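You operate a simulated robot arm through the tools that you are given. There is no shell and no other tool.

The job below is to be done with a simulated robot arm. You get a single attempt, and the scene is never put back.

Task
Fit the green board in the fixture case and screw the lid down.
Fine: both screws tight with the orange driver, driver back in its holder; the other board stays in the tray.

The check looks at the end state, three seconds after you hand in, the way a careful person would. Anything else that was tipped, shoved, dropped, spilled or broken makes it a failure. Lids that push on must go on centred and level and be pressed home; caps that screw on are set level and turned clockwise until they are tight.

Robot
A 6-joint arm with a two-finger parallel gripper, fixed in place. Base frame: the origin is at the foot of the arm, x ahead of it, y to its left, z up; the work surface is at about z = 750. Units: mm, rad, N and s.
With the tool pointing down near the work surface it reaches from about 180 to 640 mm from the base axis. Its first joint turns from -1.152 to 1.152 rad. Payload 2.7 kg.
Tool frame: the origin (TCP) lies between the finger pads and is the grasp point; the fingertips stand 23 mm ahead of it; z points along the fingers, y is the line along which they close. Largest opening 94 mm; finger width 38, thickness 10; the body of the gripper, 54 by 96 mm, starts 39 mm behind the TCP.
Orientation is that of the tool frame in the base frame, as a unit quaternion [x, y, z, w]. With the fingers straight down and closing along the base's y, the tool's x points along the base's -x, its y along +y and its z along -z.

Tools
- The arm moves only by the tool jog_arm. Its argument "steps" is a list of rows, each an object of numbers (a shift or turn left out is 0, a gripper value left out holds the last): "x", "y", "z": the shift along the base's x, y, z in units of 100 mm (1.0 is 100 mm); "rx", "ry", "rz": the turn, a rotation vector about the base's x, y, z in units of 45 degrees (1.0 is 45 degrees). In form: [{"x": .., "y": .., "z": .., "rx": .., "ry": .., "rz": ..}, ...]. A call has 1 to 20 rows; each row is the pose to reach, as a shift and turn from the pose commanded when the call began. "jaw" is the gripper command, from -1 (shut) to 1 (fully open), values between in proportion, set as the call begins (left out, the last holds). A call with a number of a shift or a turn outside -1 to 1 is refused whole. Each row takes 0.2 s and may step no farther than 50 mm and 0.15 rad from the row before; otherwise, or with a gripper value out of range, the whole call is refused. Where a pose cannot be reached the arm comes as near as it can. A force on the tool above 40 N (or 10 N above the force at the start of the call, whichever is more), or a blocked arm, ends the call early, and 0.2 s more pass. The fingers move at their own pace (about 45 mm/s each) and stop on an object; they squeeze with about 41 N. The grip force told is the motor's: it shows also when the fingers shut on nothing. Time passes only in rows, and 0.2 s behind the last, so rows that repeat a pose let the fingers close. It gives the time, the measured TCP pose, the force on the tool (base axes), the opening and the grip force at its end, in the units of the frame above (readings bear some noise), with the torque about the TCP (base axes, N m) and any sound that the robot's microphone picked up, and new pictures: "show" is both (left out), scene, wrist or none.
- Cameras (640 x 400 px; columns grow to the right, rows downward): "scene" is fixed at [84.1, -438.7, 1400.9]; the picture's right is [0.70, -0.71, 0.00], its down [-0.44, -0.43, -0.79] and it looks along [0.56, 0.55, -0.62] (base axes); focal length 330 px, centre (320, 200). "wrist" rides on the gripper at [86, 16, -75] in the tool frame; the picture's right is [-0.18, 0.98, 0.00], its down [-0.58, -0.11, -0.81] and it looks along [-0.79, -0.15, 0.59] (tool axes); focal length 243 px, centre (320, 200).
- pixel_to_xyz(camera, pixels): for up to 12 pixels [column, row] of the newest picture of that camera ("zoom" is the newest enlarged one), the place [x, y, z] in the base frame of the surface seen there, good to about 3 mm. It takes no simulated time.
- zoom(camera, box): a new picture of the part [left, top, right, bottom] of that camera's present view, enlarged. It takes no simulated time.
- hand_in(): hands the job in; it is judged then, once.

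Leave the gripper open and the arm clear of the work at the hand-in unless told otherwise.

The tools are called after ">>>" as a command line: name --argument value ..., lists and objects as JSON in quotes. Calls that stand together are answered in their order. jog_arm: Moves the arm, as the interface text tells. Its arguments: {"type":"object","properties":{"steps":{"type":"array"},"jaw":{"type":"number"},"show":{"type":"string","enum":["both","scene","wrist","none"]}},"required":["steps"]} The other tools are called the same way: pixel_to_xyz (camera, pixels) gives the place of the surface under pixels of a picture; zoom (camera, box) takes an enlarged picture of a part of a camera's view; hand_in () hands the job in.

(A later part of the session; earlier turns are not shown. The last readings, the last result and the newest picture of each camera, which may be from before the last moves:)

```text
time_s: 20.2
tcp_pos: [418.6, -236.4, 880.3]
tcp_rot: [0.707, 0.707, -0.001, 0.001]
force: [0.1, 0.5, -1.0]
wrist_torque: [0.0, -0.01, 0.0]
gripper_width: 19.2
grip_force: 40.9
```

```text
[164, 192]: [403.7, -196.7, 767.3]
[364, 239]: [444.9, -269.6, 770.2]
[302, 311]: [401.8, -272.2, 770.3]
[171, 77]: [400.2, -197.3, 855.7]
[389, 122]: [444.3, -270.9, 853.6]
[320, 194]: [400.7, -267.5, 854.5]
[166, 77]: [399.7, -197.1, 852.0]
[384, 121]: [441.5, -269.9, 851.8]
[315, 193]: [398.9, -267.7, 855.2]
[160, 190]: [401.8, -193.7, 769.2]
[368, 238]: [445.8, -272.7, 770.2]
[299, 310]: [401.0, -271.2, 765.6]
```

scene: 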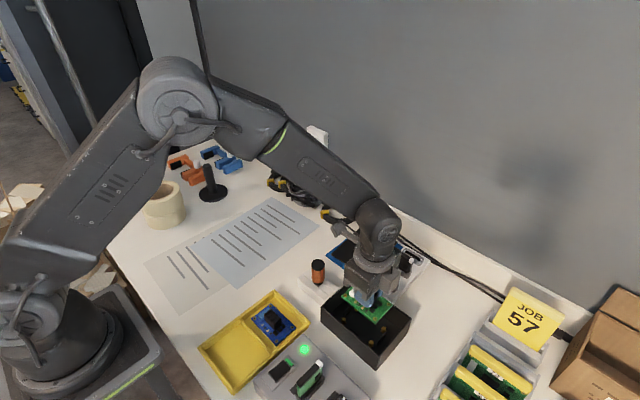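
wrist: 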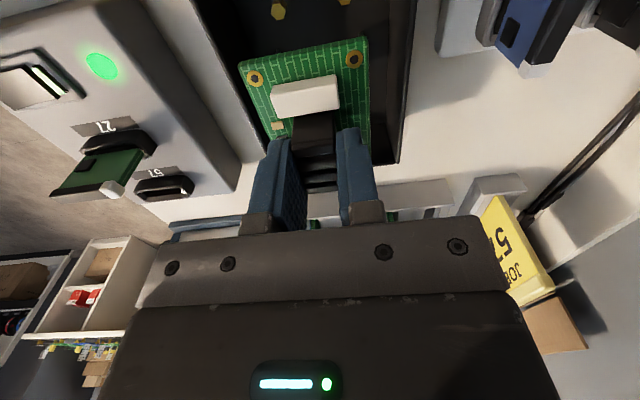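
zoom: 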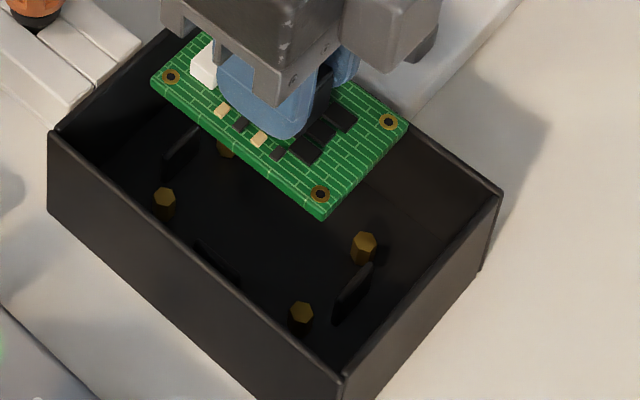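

Working it through from the pixels, the board's holes are about 1 mm short in x and within 0.5 mm in y. I'll nudge x +1.2 and y -0.4, then lower to just above the guides (TCP z ≈ 820) and check again.

>>> jog_arm --steps '[{"x": 0.012, "y": -0.004, "z": -0.1}, {"x": 0.012, "y": -0.004, "z": -0.2}, {"x": 0.012, "y": -0.004, "z": -0.3}, {"x": 0.012, "y": -0.004, "z": -0.4}, {"x": 0.012, "y": -0.004, "z": -0.5}, {"x": 0.012, "y": -0.004, "z": -0.6}, {"x": 0.012, "y": -0.004, "z": -0.6}]'

>>> zoom --camera "scene" --box '[330, 280, 420, 360]'

>>> zoom --camera "wrist" --box '[220, 0, 440, 200]'

```text
time_s: 21.8
tcp_pos: [420.1, -237.6, 821.2]
tcp_rot: [0.707, 0.707, -0.001, 0.001]
force: [0.3, 0.6, -1.3]
wrist_torque: [0.01, -0.01, 0.02]
gripper_width: 19.1
grip_force: 40.9
```

scene: 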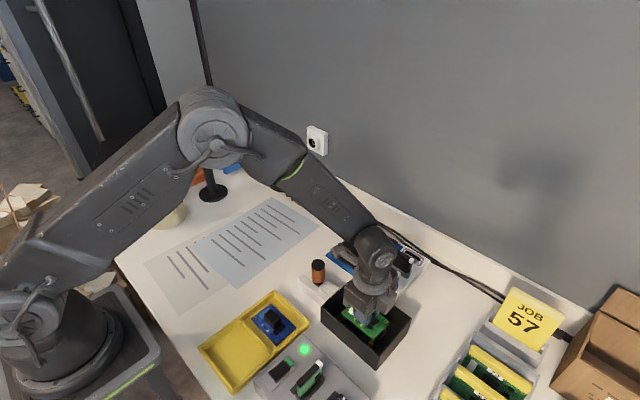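
wrist: 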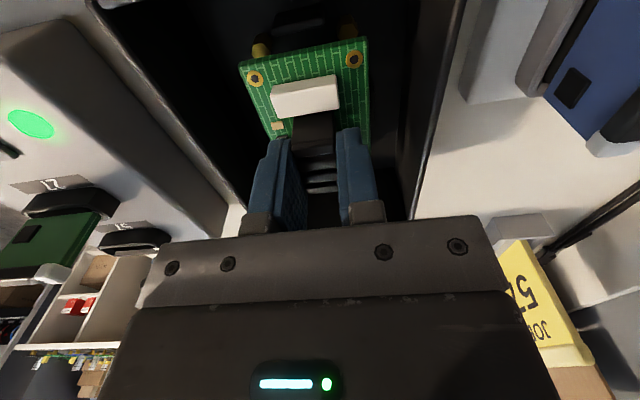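

```text
5.00 times, centred on (375, 320) of scene
```

zoom: 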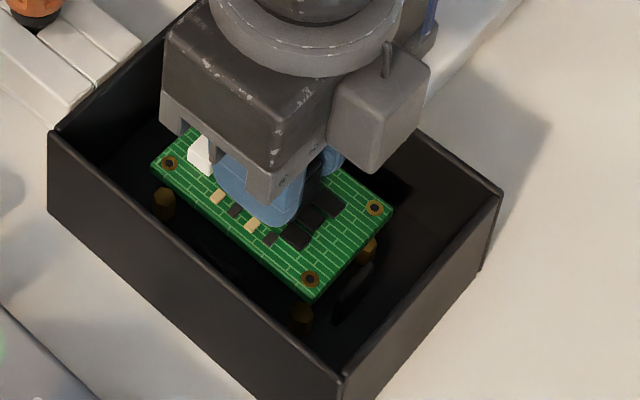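

```text
2.00 times, centred on (330, 100) of wrist
```

zoom: 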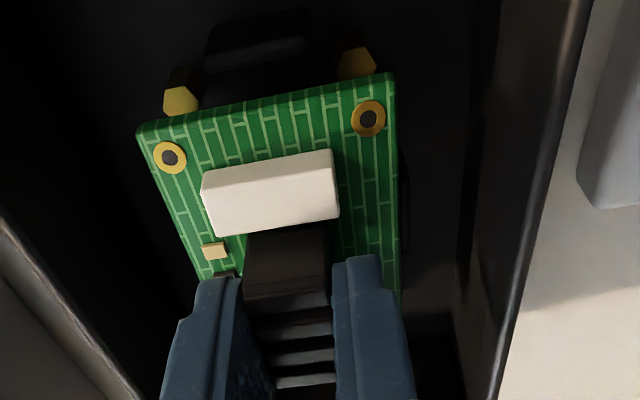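

Now holes versus standoffs show x about +0.5 and y about -1.5 (two cameras averaged). I'll correct x -0.5 and y +1.6, then lower gently to z ≈ 806 while watching the force.

>>> jog_arm --steps '[{"x": -0.005, "y": 0.016, "z": 0}, {"x": -0.005, "y": 0.016, "z": -0.05}, {"x": -0.005, "y": 0.016, "z": -0.1}, {"x": -0.005, "y": 0.016, "z": -0.14}, {"x": -0.005, "y": 0.016, "z": -0.14}]'

>>> zoom --camera "scene" --box '[330, 280, 420, 360]'

>>> zoom --camera "wrist" --box '[220, 0, 440, 200]'

```text
time_s: 23.0
tcp_pos: [420.1, -236.4, 806.9]
tcp_rot: [0.707, 0.708, 0.0, 0.001]
force: [0.8, 0.9, 0.0]
wrist_torque: [-0.01, 0.01, 0.01]
gripper_width: 19.2
grip_force: 41.1
```

scene: 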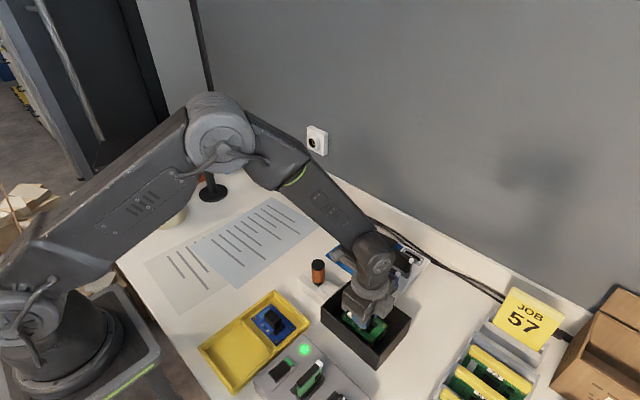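
wrist: 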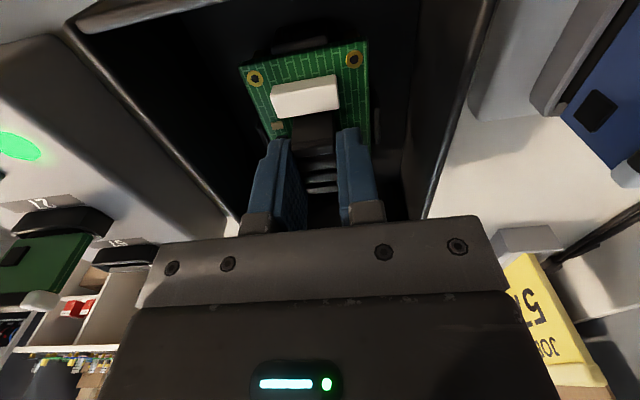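

```text
5.00 times, centred on (375, 320) of scene
```

zoom: 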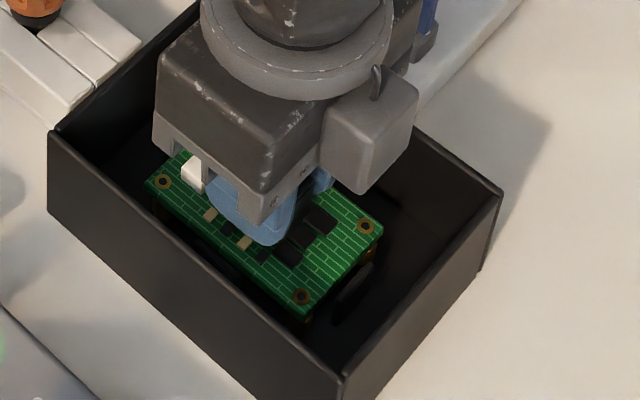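

```text
2.00 times, centred on (330, 100) of wrist
```

zoom: 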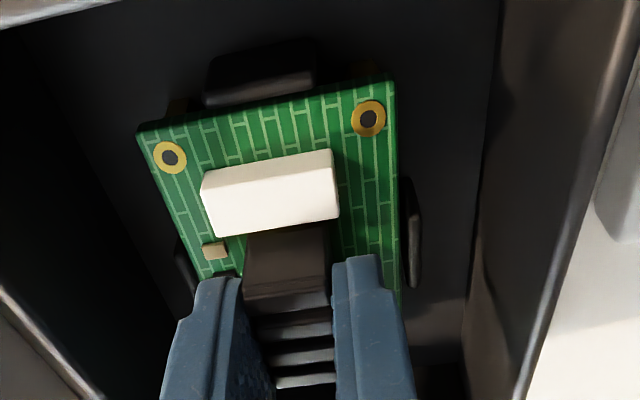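

The board is just above the guides. I'll zoom on the gaps between the board edges and the guide tabs.

>>> zoom --camera "wrist" --box '[230, 10, 400, 150]'

>>> zoom --camera "scene" --box '[335, 305, 400, 355]'

```text
2.86 times, centred on (315, 80) of wrist
```

zoom: 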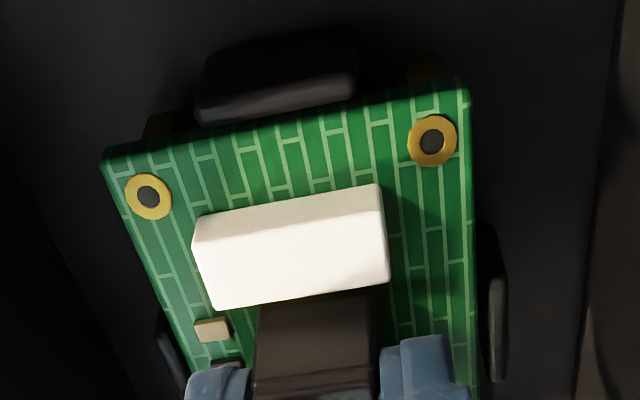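

```text
8.00 times, centred on (368, 330) of scene
```

zoom: 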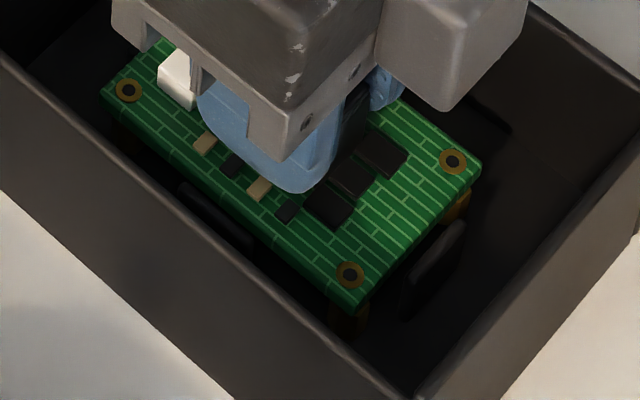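

Clearances look even on all sides. I'll keep lowering in small steps and watch for contact.

>>> jog_arm --steps '[{"x": -0.003, "y": 0.002, "z": -0.01}, {"x": -0.003, "y": 0.002, "z": -0.02}, {"x": -0.003, "y": 0.002, "z": -0.03}, {"x": -0.003, "y": 0.002, "z": -0.04}]' --show "none"

```text
time_s: 24.0
tcp_pos: [419.7, -235.2, 803.8]
tcp_rot: [0.707, 0.707, 0.0, 0.002]
force: [-0.8, -5.7, 1.9]
wrist_torque: [-0.13, -0.02, -0.03]
gripper_width: 19.1
grip_force: 40.9
```

There is a -5.7 N force in y: the board touches the +y guide. I'll shift y by -1.2 mm and re-read.

>>> jog_arm --steps '[{"y": -0.006}, {"y": -0.012}, {"y": -0.012}]' --show "none"

```text
time_s: 24.8
tcp_pos: [419.3, -235.9, 803.3]
tcp_rot: [0.707, 0.707, 0.0, 0.0]
force: [0.4, 1.2, 0.7]
wrist_torque: [-0.03, 0.03, 0.02]
gripper_width: 19.0
grip_force: 40.6
```

The force is back to near zero at y = -235.9. Continuing down slowly.

>>> jog_arm --steps '[{"z": -0.01}, {"z": -0.02}, {"z": -0.02}]' --show "none"

```text
time_s: 25.6
tcp_pos: [420.1, -236.7, 802.8]
tcp_rot: [0.707, 0.708, -0.001, 0.001]
force: [-9.6, 5.4, 32.5]
wrist_torque: [0.73, 0.24, 0.17]
gripper_width: 19.4
grip_force: 40.7
```

Contact now reads 32 N up with some side force, at z = 802.8. That is near where I expect the standoffs. I'll look before doing anything else.

>>> zoom --camera "scene" --box '[335, 305, 400, 355]'

>>> zoom --camera "wrist" --box '[230, 10, 400, 150]'

```text
8.00 times, centred on (368, 330) of scene
```

zoom: 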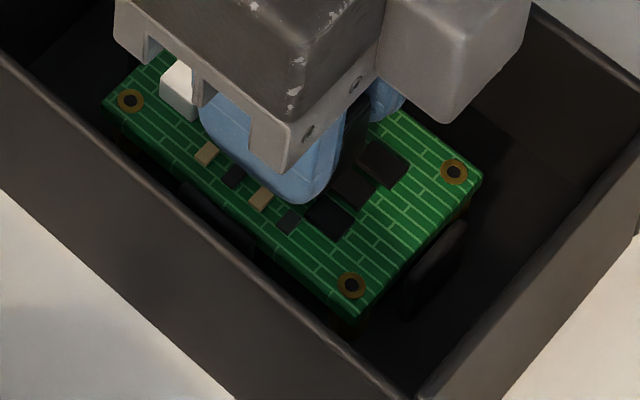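

```text
2.86 times, centred on (315, 80) of wrist
```

zoom: 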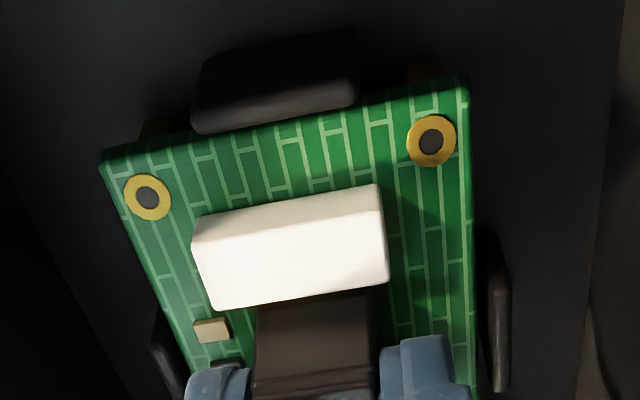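

The board top is now at about 771.8. With a board thickness of 4–5 mm that puts its underside at the standoff tops. I'll ease the load and the side force slightly before letting go.

>>> jog_arm --steps '[{"z": 0.01}, {"x": -0.005, "y": 0.002, "z": 0.01}, {"x": -0.005, "y": 0.002, "z": 0.01}]' --show "none"

```text
time_s: 26.4
tcp_pos: [420.2, -236.2, 803.7]
tcp_rot: [0.706, 0.708, 0.0, 0.003]
force: [-1.0, 1.3, 23.1]
wrist_torque: [0.31, 0.07, 0.06]
gripper_width: 19.3
grip_force: 40.9
```

The force is more centred now: 23 N up, with almost no side load. I'll ease up another 1 mm and then open the gripper a little to release.

>>> jog_arm --steps '[{"z": 0.008}, {"z": 0.012}, {"z": 0.012}]' --show "none"

```text
time_s: 27.2
tcp_pos: [417.9, -237.0, 804.0]
tcp_rot: [0.707, 0.707, 0.001, 0.001]
force: [2.4, -1.3, 6.5]
wrist_torque: [-0.33, -0.21, 0.04]
gripper_width: 19.1
grip_force: 40.9
```

The load is down to 6.5 N. Opening the jaws to about 32 mm to release; the fingertips at z ≈ 781 are above the guides (774).

>>> jog_arm --steps '[{}, {}, {}]' --jaw -0.32

>>> zoom --camera "wrist" --box '[220, 0, 440, 200]'

>>> zoom --camera "scene" --box '[335, 305, 400, 355]'

```text
time_s: 28.0
tcp_pos: [419.1, -236.8, 804.4]
tcp_rot: [0.707, 0.708, 0.0, 0.001]
force: [0.4, -0.8, 0.5]
wrist_torque: [-0.02, -0.01, 0.03]
gripper_width: 32.2
grip_force: 0.1
```

scene: 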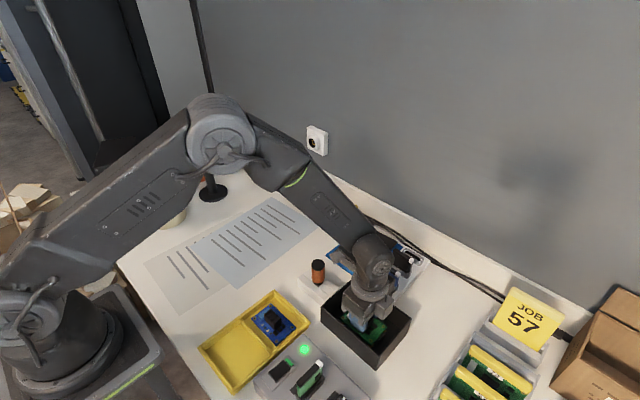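
wrist: 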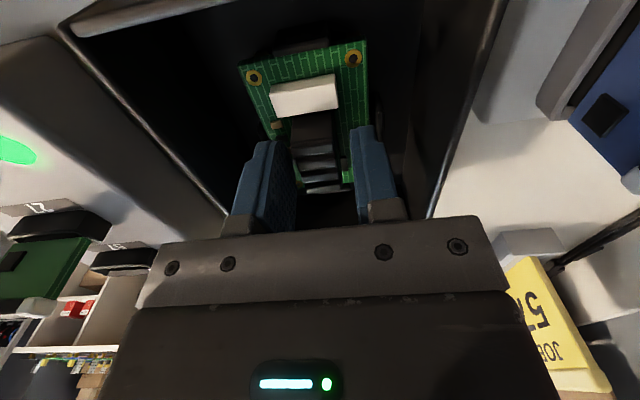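

```text
2.00 times, centred on (330, 100) of wrist
```

zoom: 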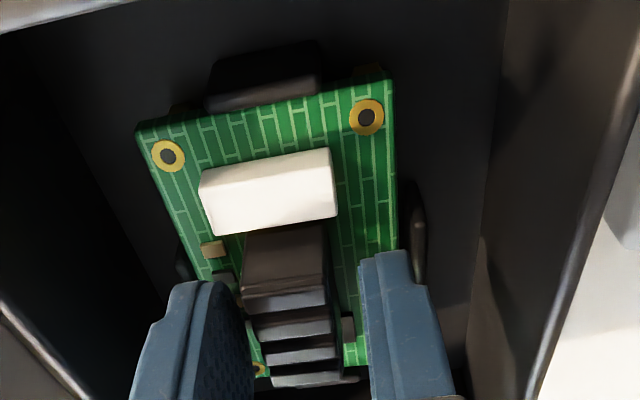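

```text
8.00 times, centred on (368, 330) of scene
```

zoom: 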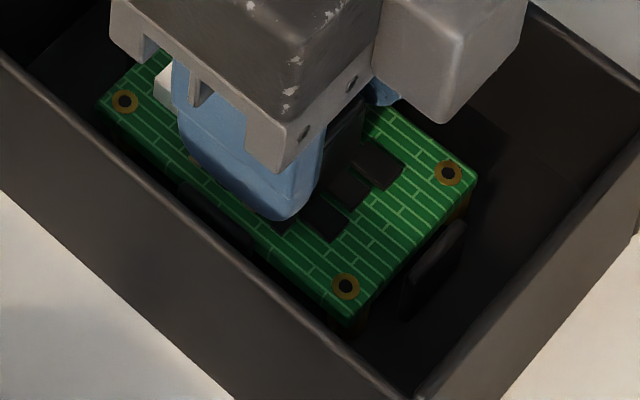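

Released with no force left. I'll lift straight up to clear the case and look at how the board sits.

>>> jog_arm --steps '[{"z": 0.1}, {"z": 0.2}, {"z": 0.3}, {"z": 0.5}, {"z": 0.7}, {"z": 0.9, "y": 0.2}, {"z": 1.0, "y": 0.5}, {"z": 1.0, "y": 0.8}, {"z": 1.0, "y": 0.8}]'

>>> zoom --camera "scene" --box '[320, 275, 415, 370]'

>>> zoom --camera "wrist" --box '[230, 20, 420, 210]'

```text
time_s: 30.0
tcp_pos: [417.0, -155.4, 903.6]
tcp_rot: [0.707, 0.707, -0.001, 0.001]
force: [-0.1, 0.4, 1.0]
wrist_torque: [0.0, -0.02, -0.02]
gripper_width: 32.2
grip_force: 0.0
```

scene: 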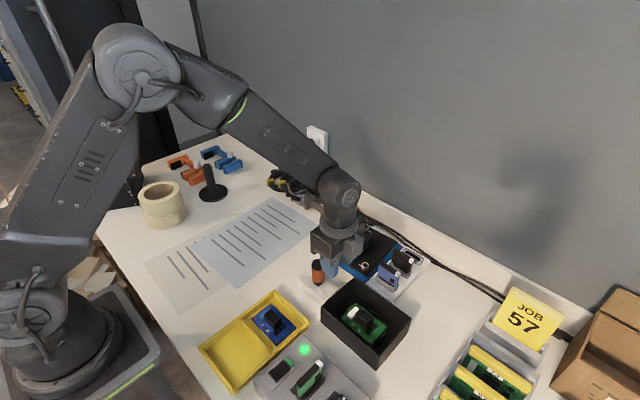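
wrist: 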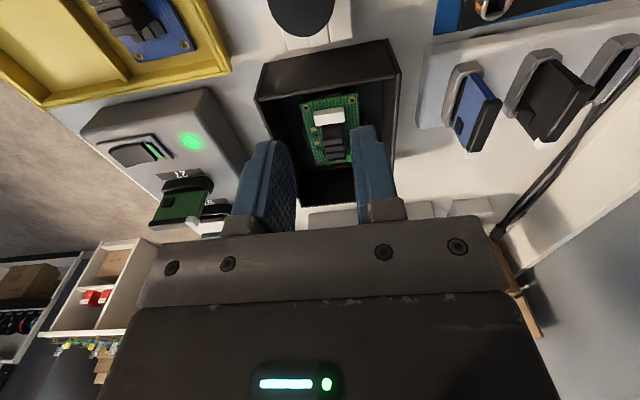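

```text
4.21 times, centred on (368, 322) of scene
```

zoom: 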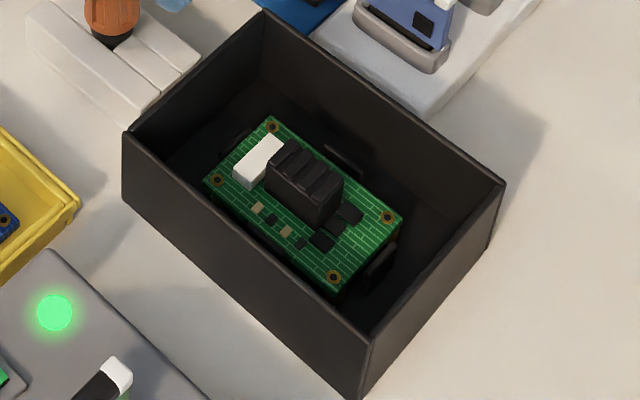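

```text
2.11 times, centred on (325, 115) of wrist
```

zoom: 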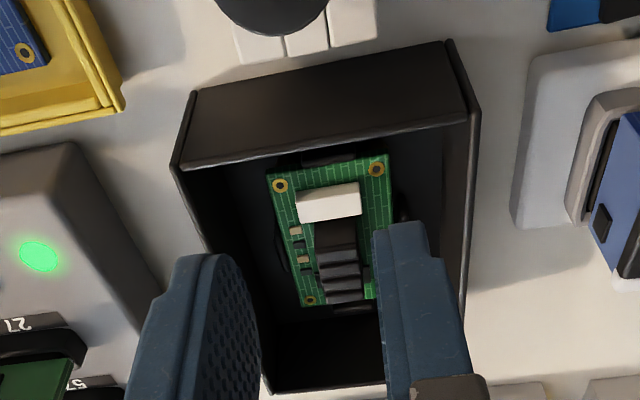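

The board appears to sit within the guides. I'll enlarge it and measure hole heights to check that it's level on the standoffs.

>>> zoom --camera "scene" --box '[335, 295, 400, 350]'

```text
7.27 times, centred on (368, 322) of scene
```

zoom: 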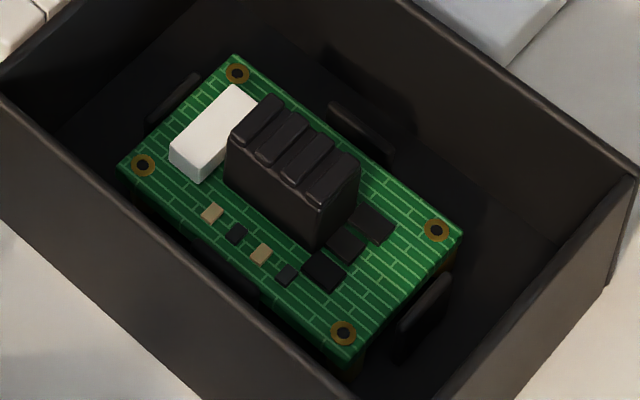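

>>> pixel_to_xyz --camera "zoom" --pixels '[[237, 73], [142, 165], [436, 230], [342, 332], [160, 190], [440, 250], [230, 63], [330, 335], [270, 280], [400, 185], [135, 160], [455, 232]]'

>>> pixel_to_xyz --camera "wrist" --pixels '[[304, 108], [350, 100], [319, 162], [345, 140], [310, 130]]'

```text
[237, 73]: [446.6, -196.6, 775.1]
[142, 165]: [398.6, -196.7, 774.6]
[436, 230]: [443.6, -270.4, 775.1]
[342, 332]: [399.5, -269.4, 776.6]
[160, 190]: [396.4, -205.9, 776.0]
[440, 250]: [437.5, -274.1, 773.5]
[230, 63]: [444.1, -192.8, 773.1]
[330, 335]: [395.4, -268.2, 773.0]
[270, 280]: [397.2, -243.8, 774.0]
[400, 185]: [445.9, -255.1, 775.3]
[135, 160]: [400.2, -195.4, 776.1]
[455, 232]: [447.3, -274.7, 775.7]
```

```text
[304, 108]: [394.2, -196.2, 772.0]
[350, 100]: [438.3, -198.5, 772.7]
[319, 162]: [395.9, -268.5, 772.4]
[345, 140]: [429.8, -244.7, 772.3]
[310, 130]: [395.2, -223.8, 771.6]
```

All four holes read the same height (within 2 mm) and the standoffs show directly beneath them, so the board is level. To be sure it's seated, I'll close the fingers above the heatsink and press lightly on its top (z ≈ 798).

>>> jog_arm --steps '[{"y": -0.2}, {"y": -0.5}, {"y": -0.8, "x": 0.005}, {"y": -0.79, "x": 0.005, "z": -0.2}, {"y": -0.79, "x": 0.005, "z": -0.5}, {"y": -0.79, "x": 0.005, "z": -0.7}, {"y": -0.79, "x": 0.005, "z": -0.75}, {"y": -0.79, "x": 0.005, "z": -0.78}, {"y": -0.79, "x": 0.005, "z": -0.78}]' --jaw -1 --show "none"

```text
time_s: 32.0
tcp_pos: [420.3, -235.8, 826.1]
tcp_rot: [0.707, 0.707, 0.0, 0.001]
force: [-0.7, 0.3, -0.5]
wrist_torque: [0.01, 0.0, 0.05]
gripper_width: 0.1
grip_force: 41.7
```

Fingers closed at z = 826, so the tips are at about 803. I'll step down 1 mm per row until contact shows.

>>> jog_arm --steps '[{"z": -0.01}, {"z": -0.02}, {"z": -0.03}, {"z": -0.04}]' --show "none"

```text
time_s: 33.0
tcp_pos: [418.9, -234.5, 822.1]
tcp_rot: [0.707, 0.707, -0.001, 0.001]
force: [-1.4, 0.3, 3.7]
wrist_torque: [0.11, 0.02, 0.01]
gripper_width: 0.2
grip_force: 41.3
```

>>> jog_arm --steps '[{"z": -0.005}, {"z": -0.01}, {"z": -0.015}]' --show "none"

```text
time_s: 33.8
tcp_pos: [419.5, -235.3, 822.1]
tcp_rot: [0.707, 0.708, 0.001, 0.002]
force: [-5.9, 6.3, 26.9]
wrist_torque: [0.27, 0.13, 0.0]
gripper_width: 0.0
grip_force: 40.8
```

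The press reads 27 N without sinking, so the board is seated solidly. I'll lift off, open the gripper, and head to the lid while turning the tool back by +90°.

>>> jog_arm --steps '[{"z": 0.1}, {"z": 0.3}, {"z": 0.6}, {"z": 0.9}, {"z": 1.0, "rz": 0.15}, {"z": 1.0, "y": 0.2, "rz": 0.3}, {"z": 1.0, "y": 0.4, "rz": 0.45}, {"z": 1.0, "y": 0.6, "rz": 0.6}, {"z": 1.0, "y": 0.8, "rz": 0.75}, {"z": 1.0, "y": 1.0, "rz": 0.9}, {"z": 1.0, "y": 1.0, "rz": 1.0}]' --jaw 0.2 --show "none"

>>> jog_arm --steps '[{"rz": 0.15, "x": 0.1, "y": 0.05}, {"rz": 0.3, "x": 0.2, "y": 0.1}, {"rz": 0.45, "x": 0.3, "y": 0.15}, {"rz": 0.6, "x": 0.4, "y": 0.2}, {"rz": 0.75, "x": 0.5, "y": 0.25}, {"rz": 0.9, "x": 0.6, "y": 0.3}, {"rz": 1.0, "x": 0.7, "y": 0.36}, {"rz": 1.0, "x": 0.8, "y": 0.36}]'

>>> zoom --camera "wrist" --box '[210, 40, 430, 220]'

```text
time_s: 36.2
tcp_pos: [419.1, -134.1, 919.6]
tcp_rot: [0.381, 0.925, 0.0, 0.001]
force: [-0.2, -0.1, 0.2]
wrist_torque: [0.03, -0.02, -0.03]
gripper_width: 56.4
grip_force: 0.1
```

```text
time_s: 38.0
tcp_pos: [500.4, -99.6, 920.2]
tcp_rot: [-0.001, 1.0, 0.0, 0.0]
force: [0.1, -0.6, -0.2]
wrist_torque: [-0.01, 0.0, -0.02]
gripper_width: 56.2
grip_force: 0.0
```

scene: 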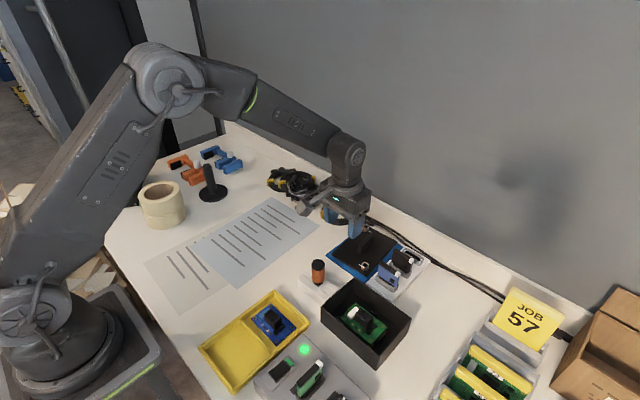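
wrist: 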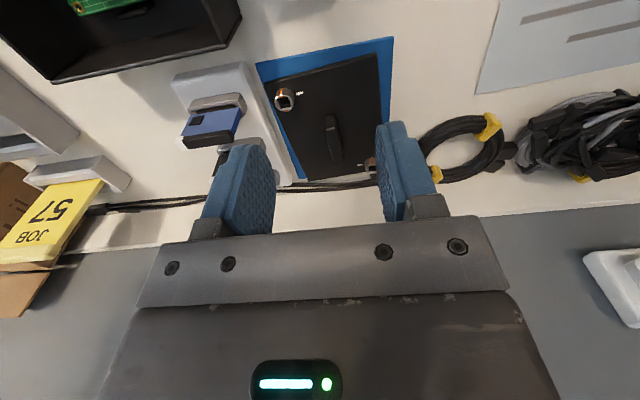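

```text
2.22 times, centred on (320, 130) of wrist
```

zoom: 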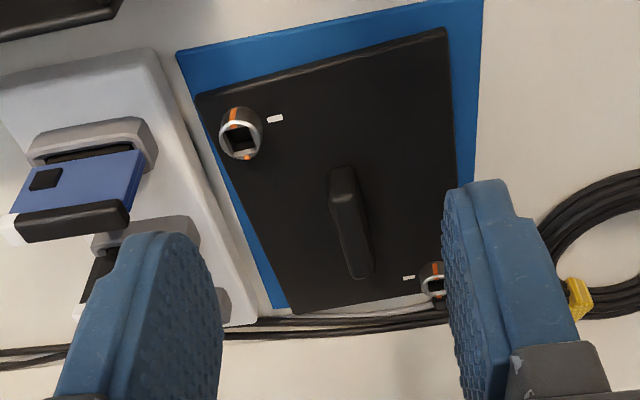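

The lid is clearly visible, with the handle at zoom (330–372, 165–278). I'll measure its corners, handle and screws.

>>> pixel_to_xyz --camera "zoom" --pixels '[[198, 97], [446, 31], [290, 311], [340, 172], [365, 273], [335, 185], [352, 180], [239, 140], [434, 290], [240, 110], [345, 225], [275, 119]]'

>>> zoom --camera "wrist" --box '[260, 50, 400, 190]'

```text
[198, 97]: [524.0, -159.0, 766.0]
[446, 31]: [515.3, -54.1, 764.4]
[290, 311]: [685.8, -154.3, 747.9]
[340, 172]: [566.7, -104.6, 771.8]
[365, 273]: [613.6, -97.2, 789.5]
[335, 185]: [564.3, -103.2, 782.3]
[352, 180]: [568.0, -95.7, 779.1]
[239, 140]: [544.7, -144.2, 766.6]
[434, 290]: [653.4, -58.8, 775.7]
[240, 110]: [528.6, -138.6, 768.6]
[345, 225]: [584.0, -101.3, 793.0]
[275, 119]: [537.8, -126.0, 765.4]
```

```text
2.86 times, centred on (330, 120) of wrist
```

zoom: 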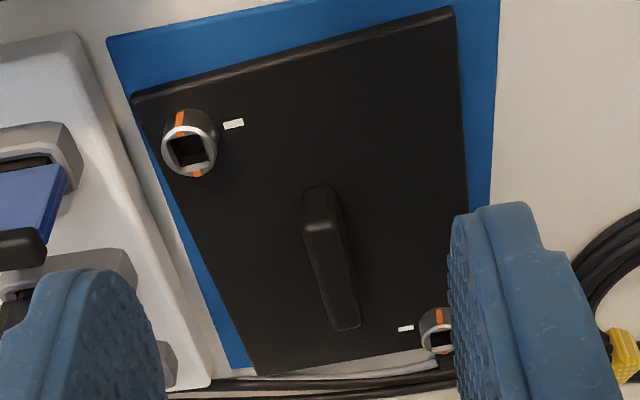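

Summary: lid centre ≈ (594.5, -99.6), yaw ≈ +4.4°, handle top z ≈ 793. Each screw has an orange stripe running along x, and the white ticks sit 90° around from it. I'll turn to +4.4°, drop to z ≈ 850, and move over the handle.

>>> jog_arm --steps '[{"z": -0.2, "rz": 0.1}, {"z": -0.4, "x": 0.1, "rz": 0.098}, {"z": -0.6, "x": 0.3, "rz": 0.098}, {"z": -0.7, "x": 0.5, "rz": 0.098}, {"z": -0.7, "x": 0.7, "rz": 0.098}, {"z": -0.7, "x": 0.85, "rz": 0.098}, {"z": -0.7, "x": 0.935, "rz": 0.098}, {"z": -0.7, "x": 0.935, "rz": 0.098}]'

>>> zoom --camera "wrist" --box '[210, 20, 430, 220]'

```text
time_s: 39.8
tcp_pos: [592.6, -97.3, 850.3]
tcp_rot: [-0.04, 0.999, 0.0, 0.001]
force: [0.2, -0.4, -0.3]
wrist_torque: [0.01, 0.04, -0.01]
gripper_width: 56.3
grip_force: 0.1
```

scene: 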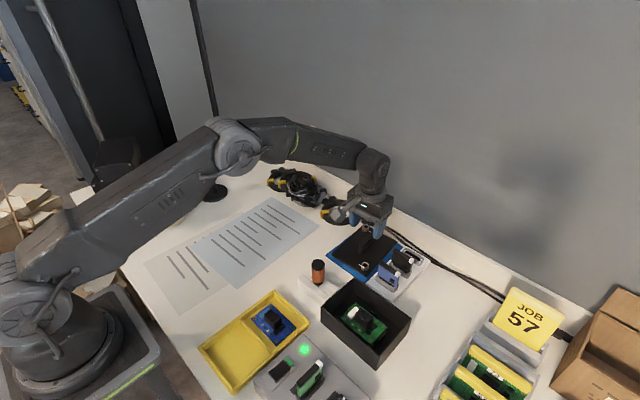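
wrist: 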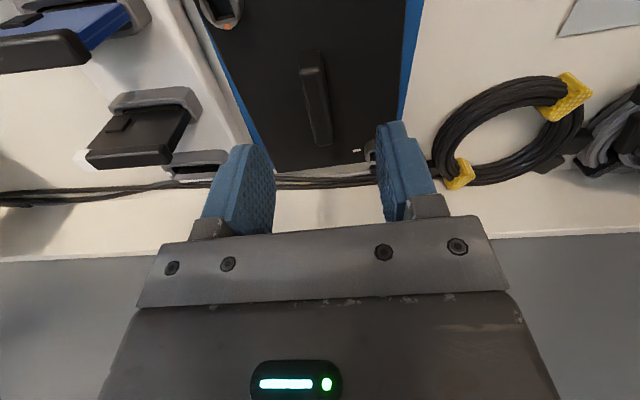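

```text
2.00 times, centred on (320, 120) of wrist
```

zoom: 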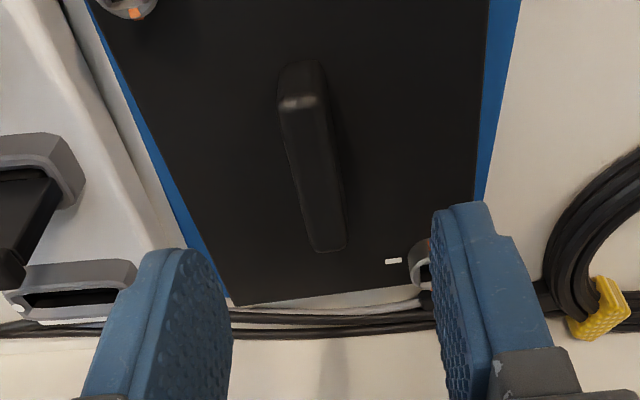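

The handle's image position matches what I'd expect for a centred, aligned grasp: near end (311,69), far end (325,142). Descending to TCP z ≈ 794.

>>> jog_arm --steps '[{"z": -0.15}, {"z": -0.3}, {"z": -0.42}, {"z": -0.5}, {"z": -0.56}, {"z": -0.56}]'

>>> zoom --camera "wrist" --box '[210, 40, 430, 220]'

```text
time_s: 41.2
tcp_pos: [592.6, -100.4, 793.7]
tcp_rot: [-0.039, 0.999, 0.0, 0.001]
force: [0.0, -1.2, -0.1]
wrist_torque: [0.03, 0.01, 0.01]
gripper_width: 56.3
grip_force: 0.1
```

scene: 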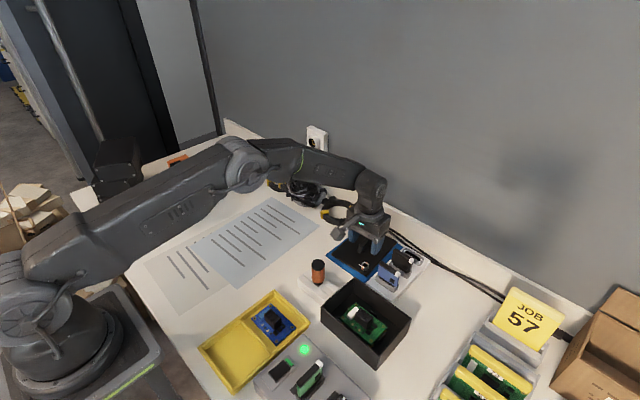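
wrist: 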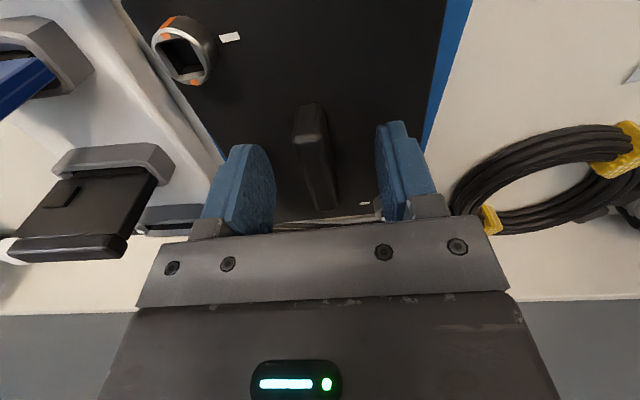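

```text
2.22 times, centred on (320, 130) of wrist
```

zoom: 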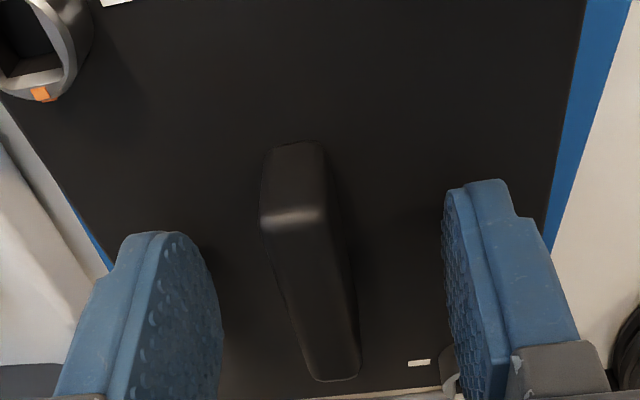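

The handle is centred between the fingers. Closing on it.

>>> jog_arm --steps '[{}, {}, {}, {}, {}, {}]' --jaw -1 --show "wrist"

```text
time_s: 42.6
tcp_pos: [593.6, -99.2, 794.6]
tcp_rot: [-0.04, 0.999, 0.0, 0.0]
force: [0.2, -0.4, 0.1]
wrist_torque: [0.0, 0.02, 0.01]
gripper_width: 13.4
grip_force: 41.4
```

wrist: 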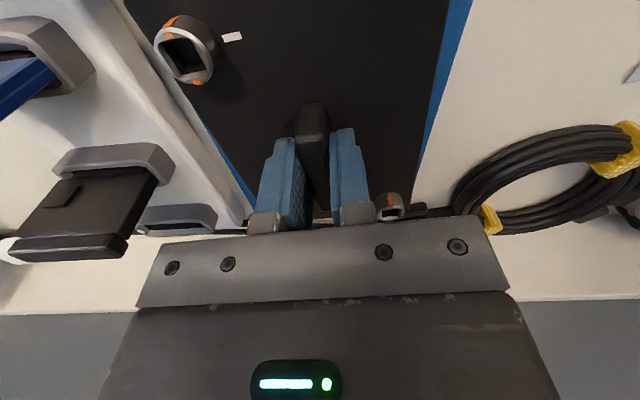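

Gripped at 13.4 mm width. Lifting slowly.

>>> jog_arm --steps '[{"z": 0.04}, {"z": 0.1}, {"z": 0.2}, {"z": 0.3}, {"z": 0.4}, {"z": 0.5}, {"z": 0.5}]'

>>> zoom --camera "scene" --box '[310, 180, 450, 300]'

```text
time_s: 44.2
tcp_pos: [593.2, -99.5, 844.4]
tcp_rot: [-0.04, 0.999, 0.0, 0.001]
force: [-0.3, -0.5, -0.6]
wrist_torque: [-0.02, 0.03, 0.01]
gripper_width: 13.2
grip_force: 40.9
```

scene: 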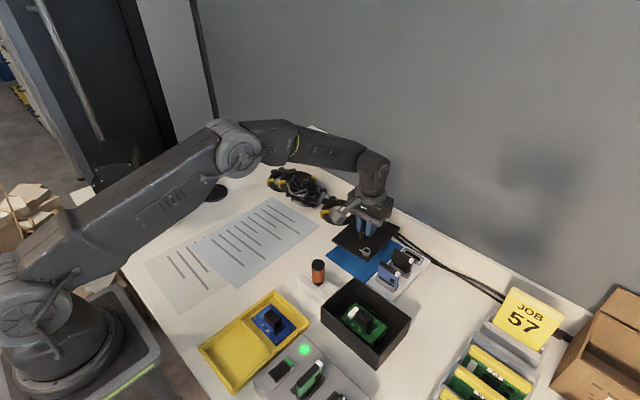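
wrist: 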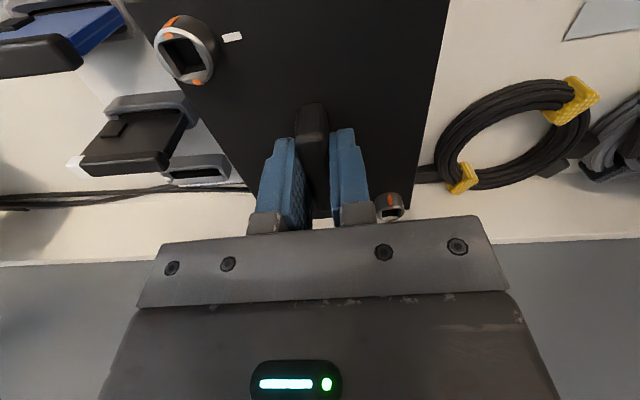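

```text
3.33 times, centred on (380, 240) of scene
```

zoom: 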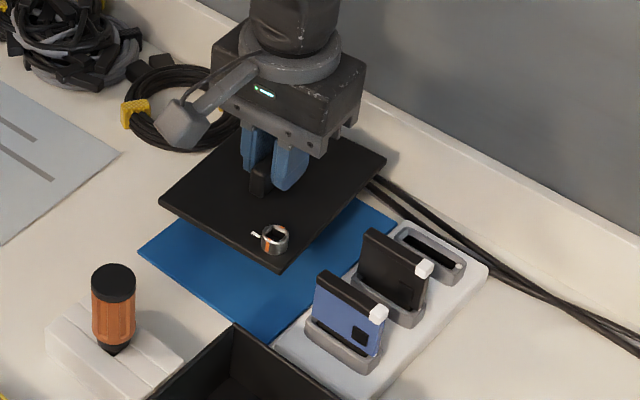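

The lid is up and level. I'll raise it further while retracting, then rotate in stages.

>>> jog_arm --steps '[{"z": 0.15, "x": -0.1}, {"z": 0.3, "x": -0.2}, {"z": 0.45, "x": -0.3}, {"z": 0.6, "x": -0.45}, {"z": 0.75, "x": -0.6, "rz": -0.1}, {"z": 0.75, "x": -0.6, "rz": -0.25}, {"z": 0.75, "x": -0.6, "rz": -0.4}, {"z": 0.75, "x": -0.6, "rz": -0.55}, {"z": 0.75, "x": -0.6, "rz": -0.7}, {"z": 0.75, "x": -0.6, "rz": -0.85}, {"z": 0.75, "x": -0.6, "rz": -1.0}]' --show "none"

>>> jog_arm --steps '[{"rz": -0.15, "y": -0.1, "x": -0.1}, {"rz": -0.3, "y": -0.3, "x": -0.2}, {"rz": -0.45, "y": -0.5, "x": -0.3}, {"rz": -0.6, "y": -0.7, "x": -0.45}, {"rz": -0.75, "y": -0.9, "x": -0.6}, {"rz": -0.9, "y": -1.0, "x": -0.8}, {"rz": -1.0, "y": -1.0, "x": -1.0}, {"rz": -1.0, "y": -1.0, "x": -1.0}]'

```text
time_s: 46.6
tcp_pos: [532.5, -99.0, 919.0]
tcp_rot: [0.347, 0.938, 0.0, 0.001]
force: [0.2, 0.7, -0.7]
wrist_torque: [0.05, -0.02, 0.0]
gripper_width: 13.0
grip_force: 40.7
```

```text
time_s: 48.4
tcp_pos: [431.6, -199.8, 919.9]
tcp_rot: [0.679, 0.734, -0.001, 0.001]
force: [0.0, -0.2, -0.5]
wrist_torque: [0.02, -0.01, -0.01]
gripper_width: 13.2
grip_force: 41.0
```

scene: 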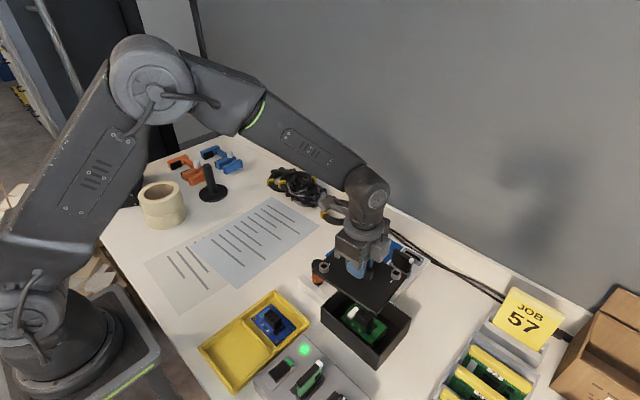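
wrist: 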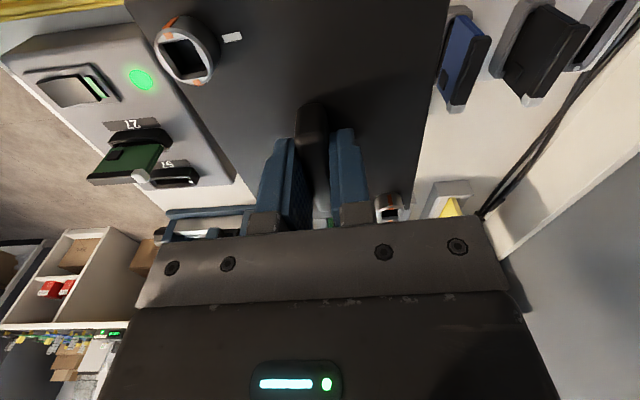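

The lid is near the case. I'll finish the last 4.4° of turn, centre over the case at about (419.3, -235), and hover at z ≈ 890.

>>> jog_arm --steps '[{"rz": -0.05, "x": -0.06, "y": -0.15}, {"rz": -0.098, "x": -0.125, "y": -0.35}, {"rz": -0.098, "x": -0.125, "y": -0.35, "z": -0.2}, {"rz": -0.098, "x": -0.125, "y": -0.35, "z": -0.3}, {"rz": -0.098, "x": -0.125, "y": -0.35, "z": -0.3}]'

>>> zoom --camera "scene" --box '[290, 230, 440, 380]'

>>> zoom --camera "wrist" --box '[100, 0, 480, 240]'

```text
time_s: 49.6
tcp_pos: [419.5, -234.2, 889.2]
tcp_rot: [0.707, 0.707, 0.0, 0.001]
force: [0.5, 0.1, -0.7]
wrist_torque: [-0.01, -0.01, -0.04]
gripper_width: 13.0
grip_force: 40.7
```

scene: 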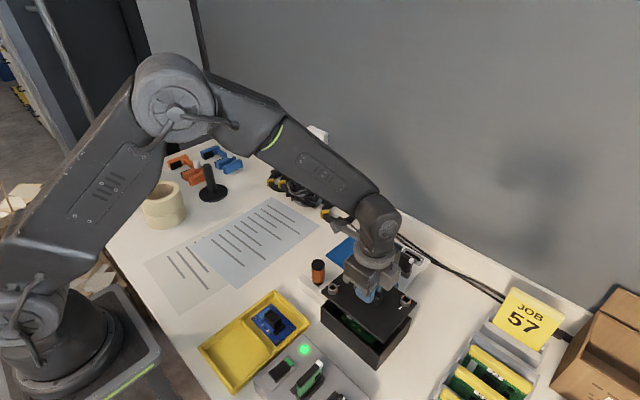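
wrist: 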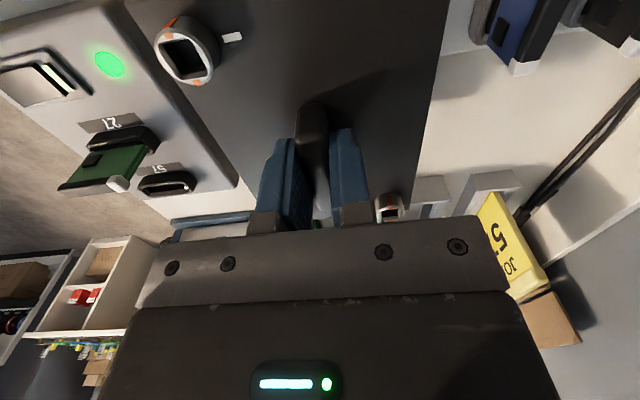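

```text
2.67 times, centred on (365, 305) of scene
```

zoom: 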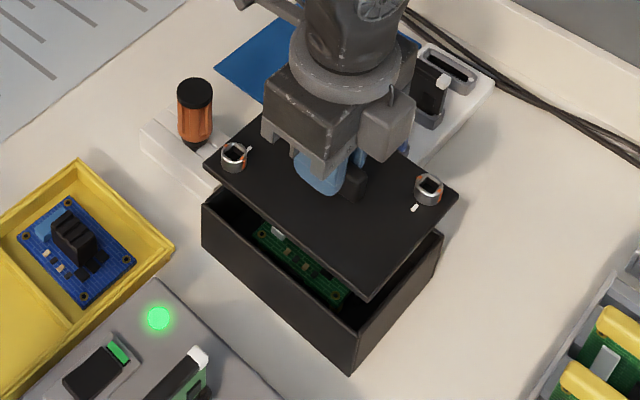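

```text
1.67 times, centred on (290, 120) of wrist
```

zoom: 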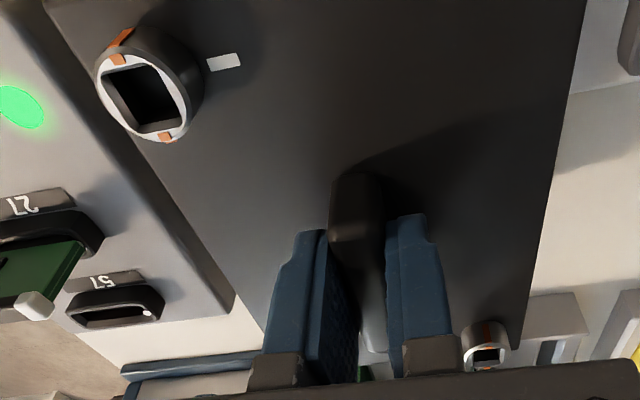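

I'll zoom in on the corners to compare lid and case edges precisely in the same camera.

>>> zoom --camera "scene" --box '[310, 275, 370, 315]'

>>> zoom --camera "scene" --box '[365, 290, 425, 330]'

>>> zoom --camera "scene" --box '[350, 325, 410, 365]'

```text
10.00 times, centred on (340, 295) of scene
```

zoom: 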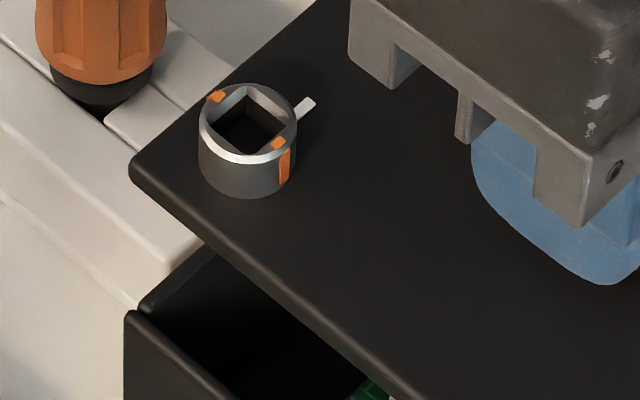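

```text
10.00 times, centred on (395, 310) of scene
```

zoom: 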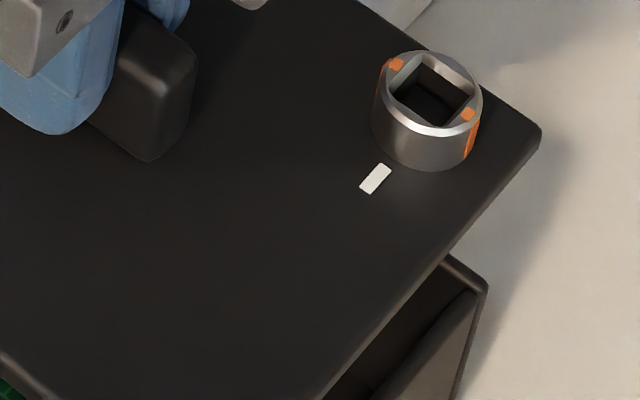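

```text
10.00 times, centred on (380, 345) of scene
```

zoom: 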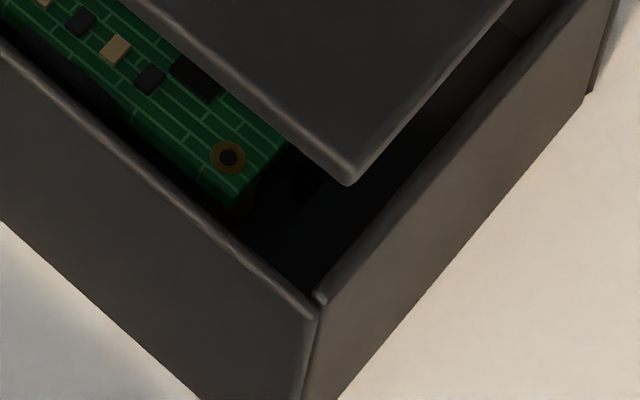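

The corners are clear now. The lid is slightly towards +x relative to the case. I'll shift x by -2 mm and lower to about 8 mm above the rim so that parallax matters less.

>>> jog_arm --steps '[{"x": -0.02, "z": -0.1}, {"x": -0.02, "z": -0.2}, {"x": -0.02, "z": -0.28}, {"x": -0.02, "z": -0.3}, {"x": -0.02, "z": -0.3}]'

>>> zoom --camera "scene" --box '[310, 275, 370, 315]'

>>> zoom --camera "scene" --box '[365, 290, 425, 330]'

>>> zoom --camera "scene" --box '[350, 325, 410, 365]'

```text
time_s: 50.8
tcp_pos: [417.0, -235.4, 859.2]
tcp_rot: [0.708, 0.707, -0.001, 0.001]
force: [0.3, 0.2, -1.4]
wrist_torque: [0.01, 0.01, -0.01]
gripper_width: 13.5
grip_force: 40.4
```

scene: 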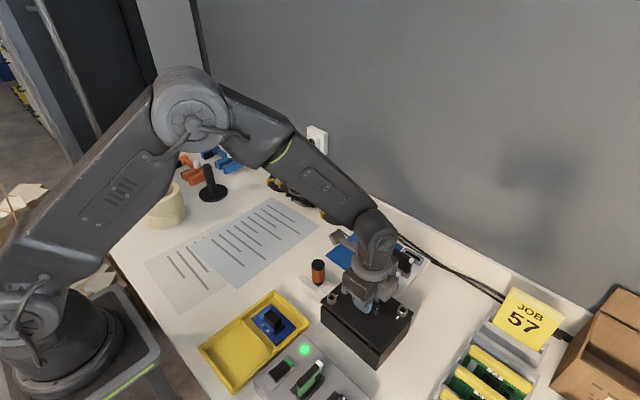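
wrist: 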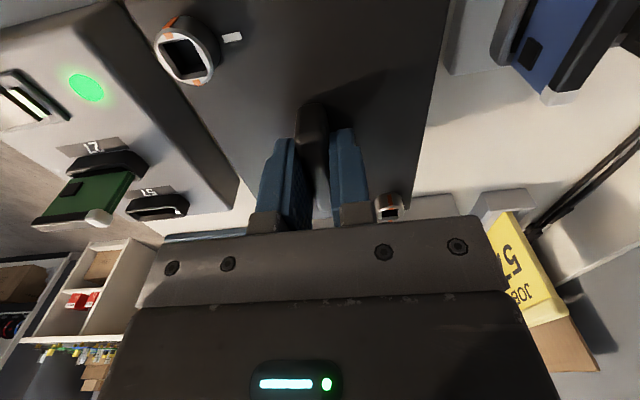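

```text
10.00 times, centred on (340, 295) of scene
```

zoom: 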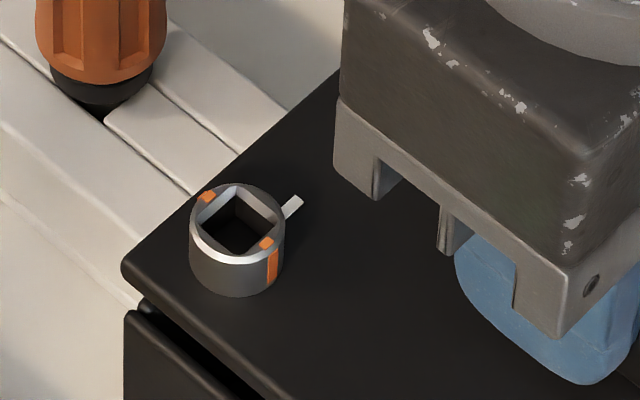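

```text
10.00 times, centred on (395, 310) of scene
```

zoom: 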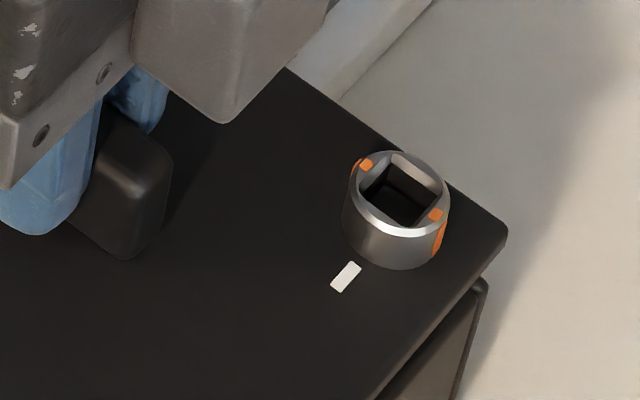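

```text
10.00 times, centred on (380, 345) of scene
```

zoom: 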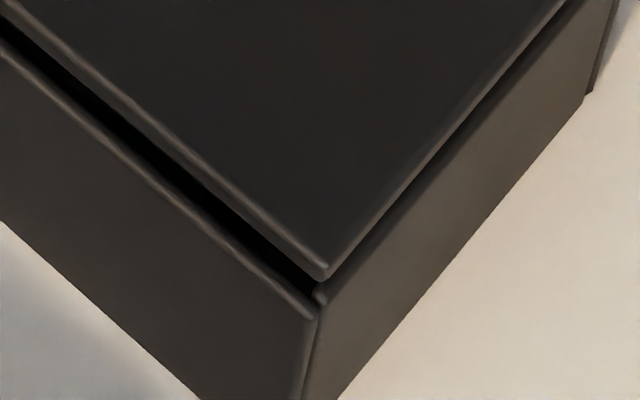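

The lid and case edges are parallel, so the yaw is good. I'll read the lid and rim heights directly.

>>> pixel_to_xyz --camera "scene" --pixels '[[335, 310], [350, 325], [370, 335], [390, 325], [400, 315], [380, 346], [320, 306], [379, 356], [411, 319], [345, 332], [330, 316], [395, 339]]'

>>> pixel_to_xyz --camera "wrist" --pixels '[[250, 80], [300, 60], [380, 60], [400, 120], [250, 120], [420, 180], [280, 20], [183, 52], [388, 207], [232, 37]]'

```text
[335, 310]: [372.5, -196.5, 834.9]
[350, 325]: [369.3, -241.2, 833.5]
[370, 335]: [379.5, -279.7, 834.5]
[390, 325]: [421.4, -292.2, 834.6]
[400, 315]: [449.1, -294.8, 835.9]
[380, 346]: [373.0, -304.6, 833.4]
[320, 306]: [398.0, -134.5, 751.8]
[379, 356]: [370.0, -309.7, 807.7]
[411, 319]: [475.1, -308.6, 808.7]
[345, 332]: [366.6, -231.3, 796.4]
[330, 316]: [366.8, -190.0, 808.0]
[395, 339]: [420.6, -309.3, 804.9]
```

```text
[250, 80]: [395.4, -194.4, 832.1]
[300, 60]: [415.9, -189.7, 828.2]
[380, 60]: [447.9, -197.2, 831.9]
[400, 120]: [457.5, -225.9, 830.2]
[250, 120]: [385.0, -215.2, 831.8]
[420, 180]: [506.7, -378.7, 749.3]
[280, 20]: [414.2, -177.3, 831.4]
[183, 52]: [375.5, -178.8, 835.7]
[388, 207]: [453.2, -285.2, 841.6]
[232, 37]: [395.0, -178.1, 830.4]
```

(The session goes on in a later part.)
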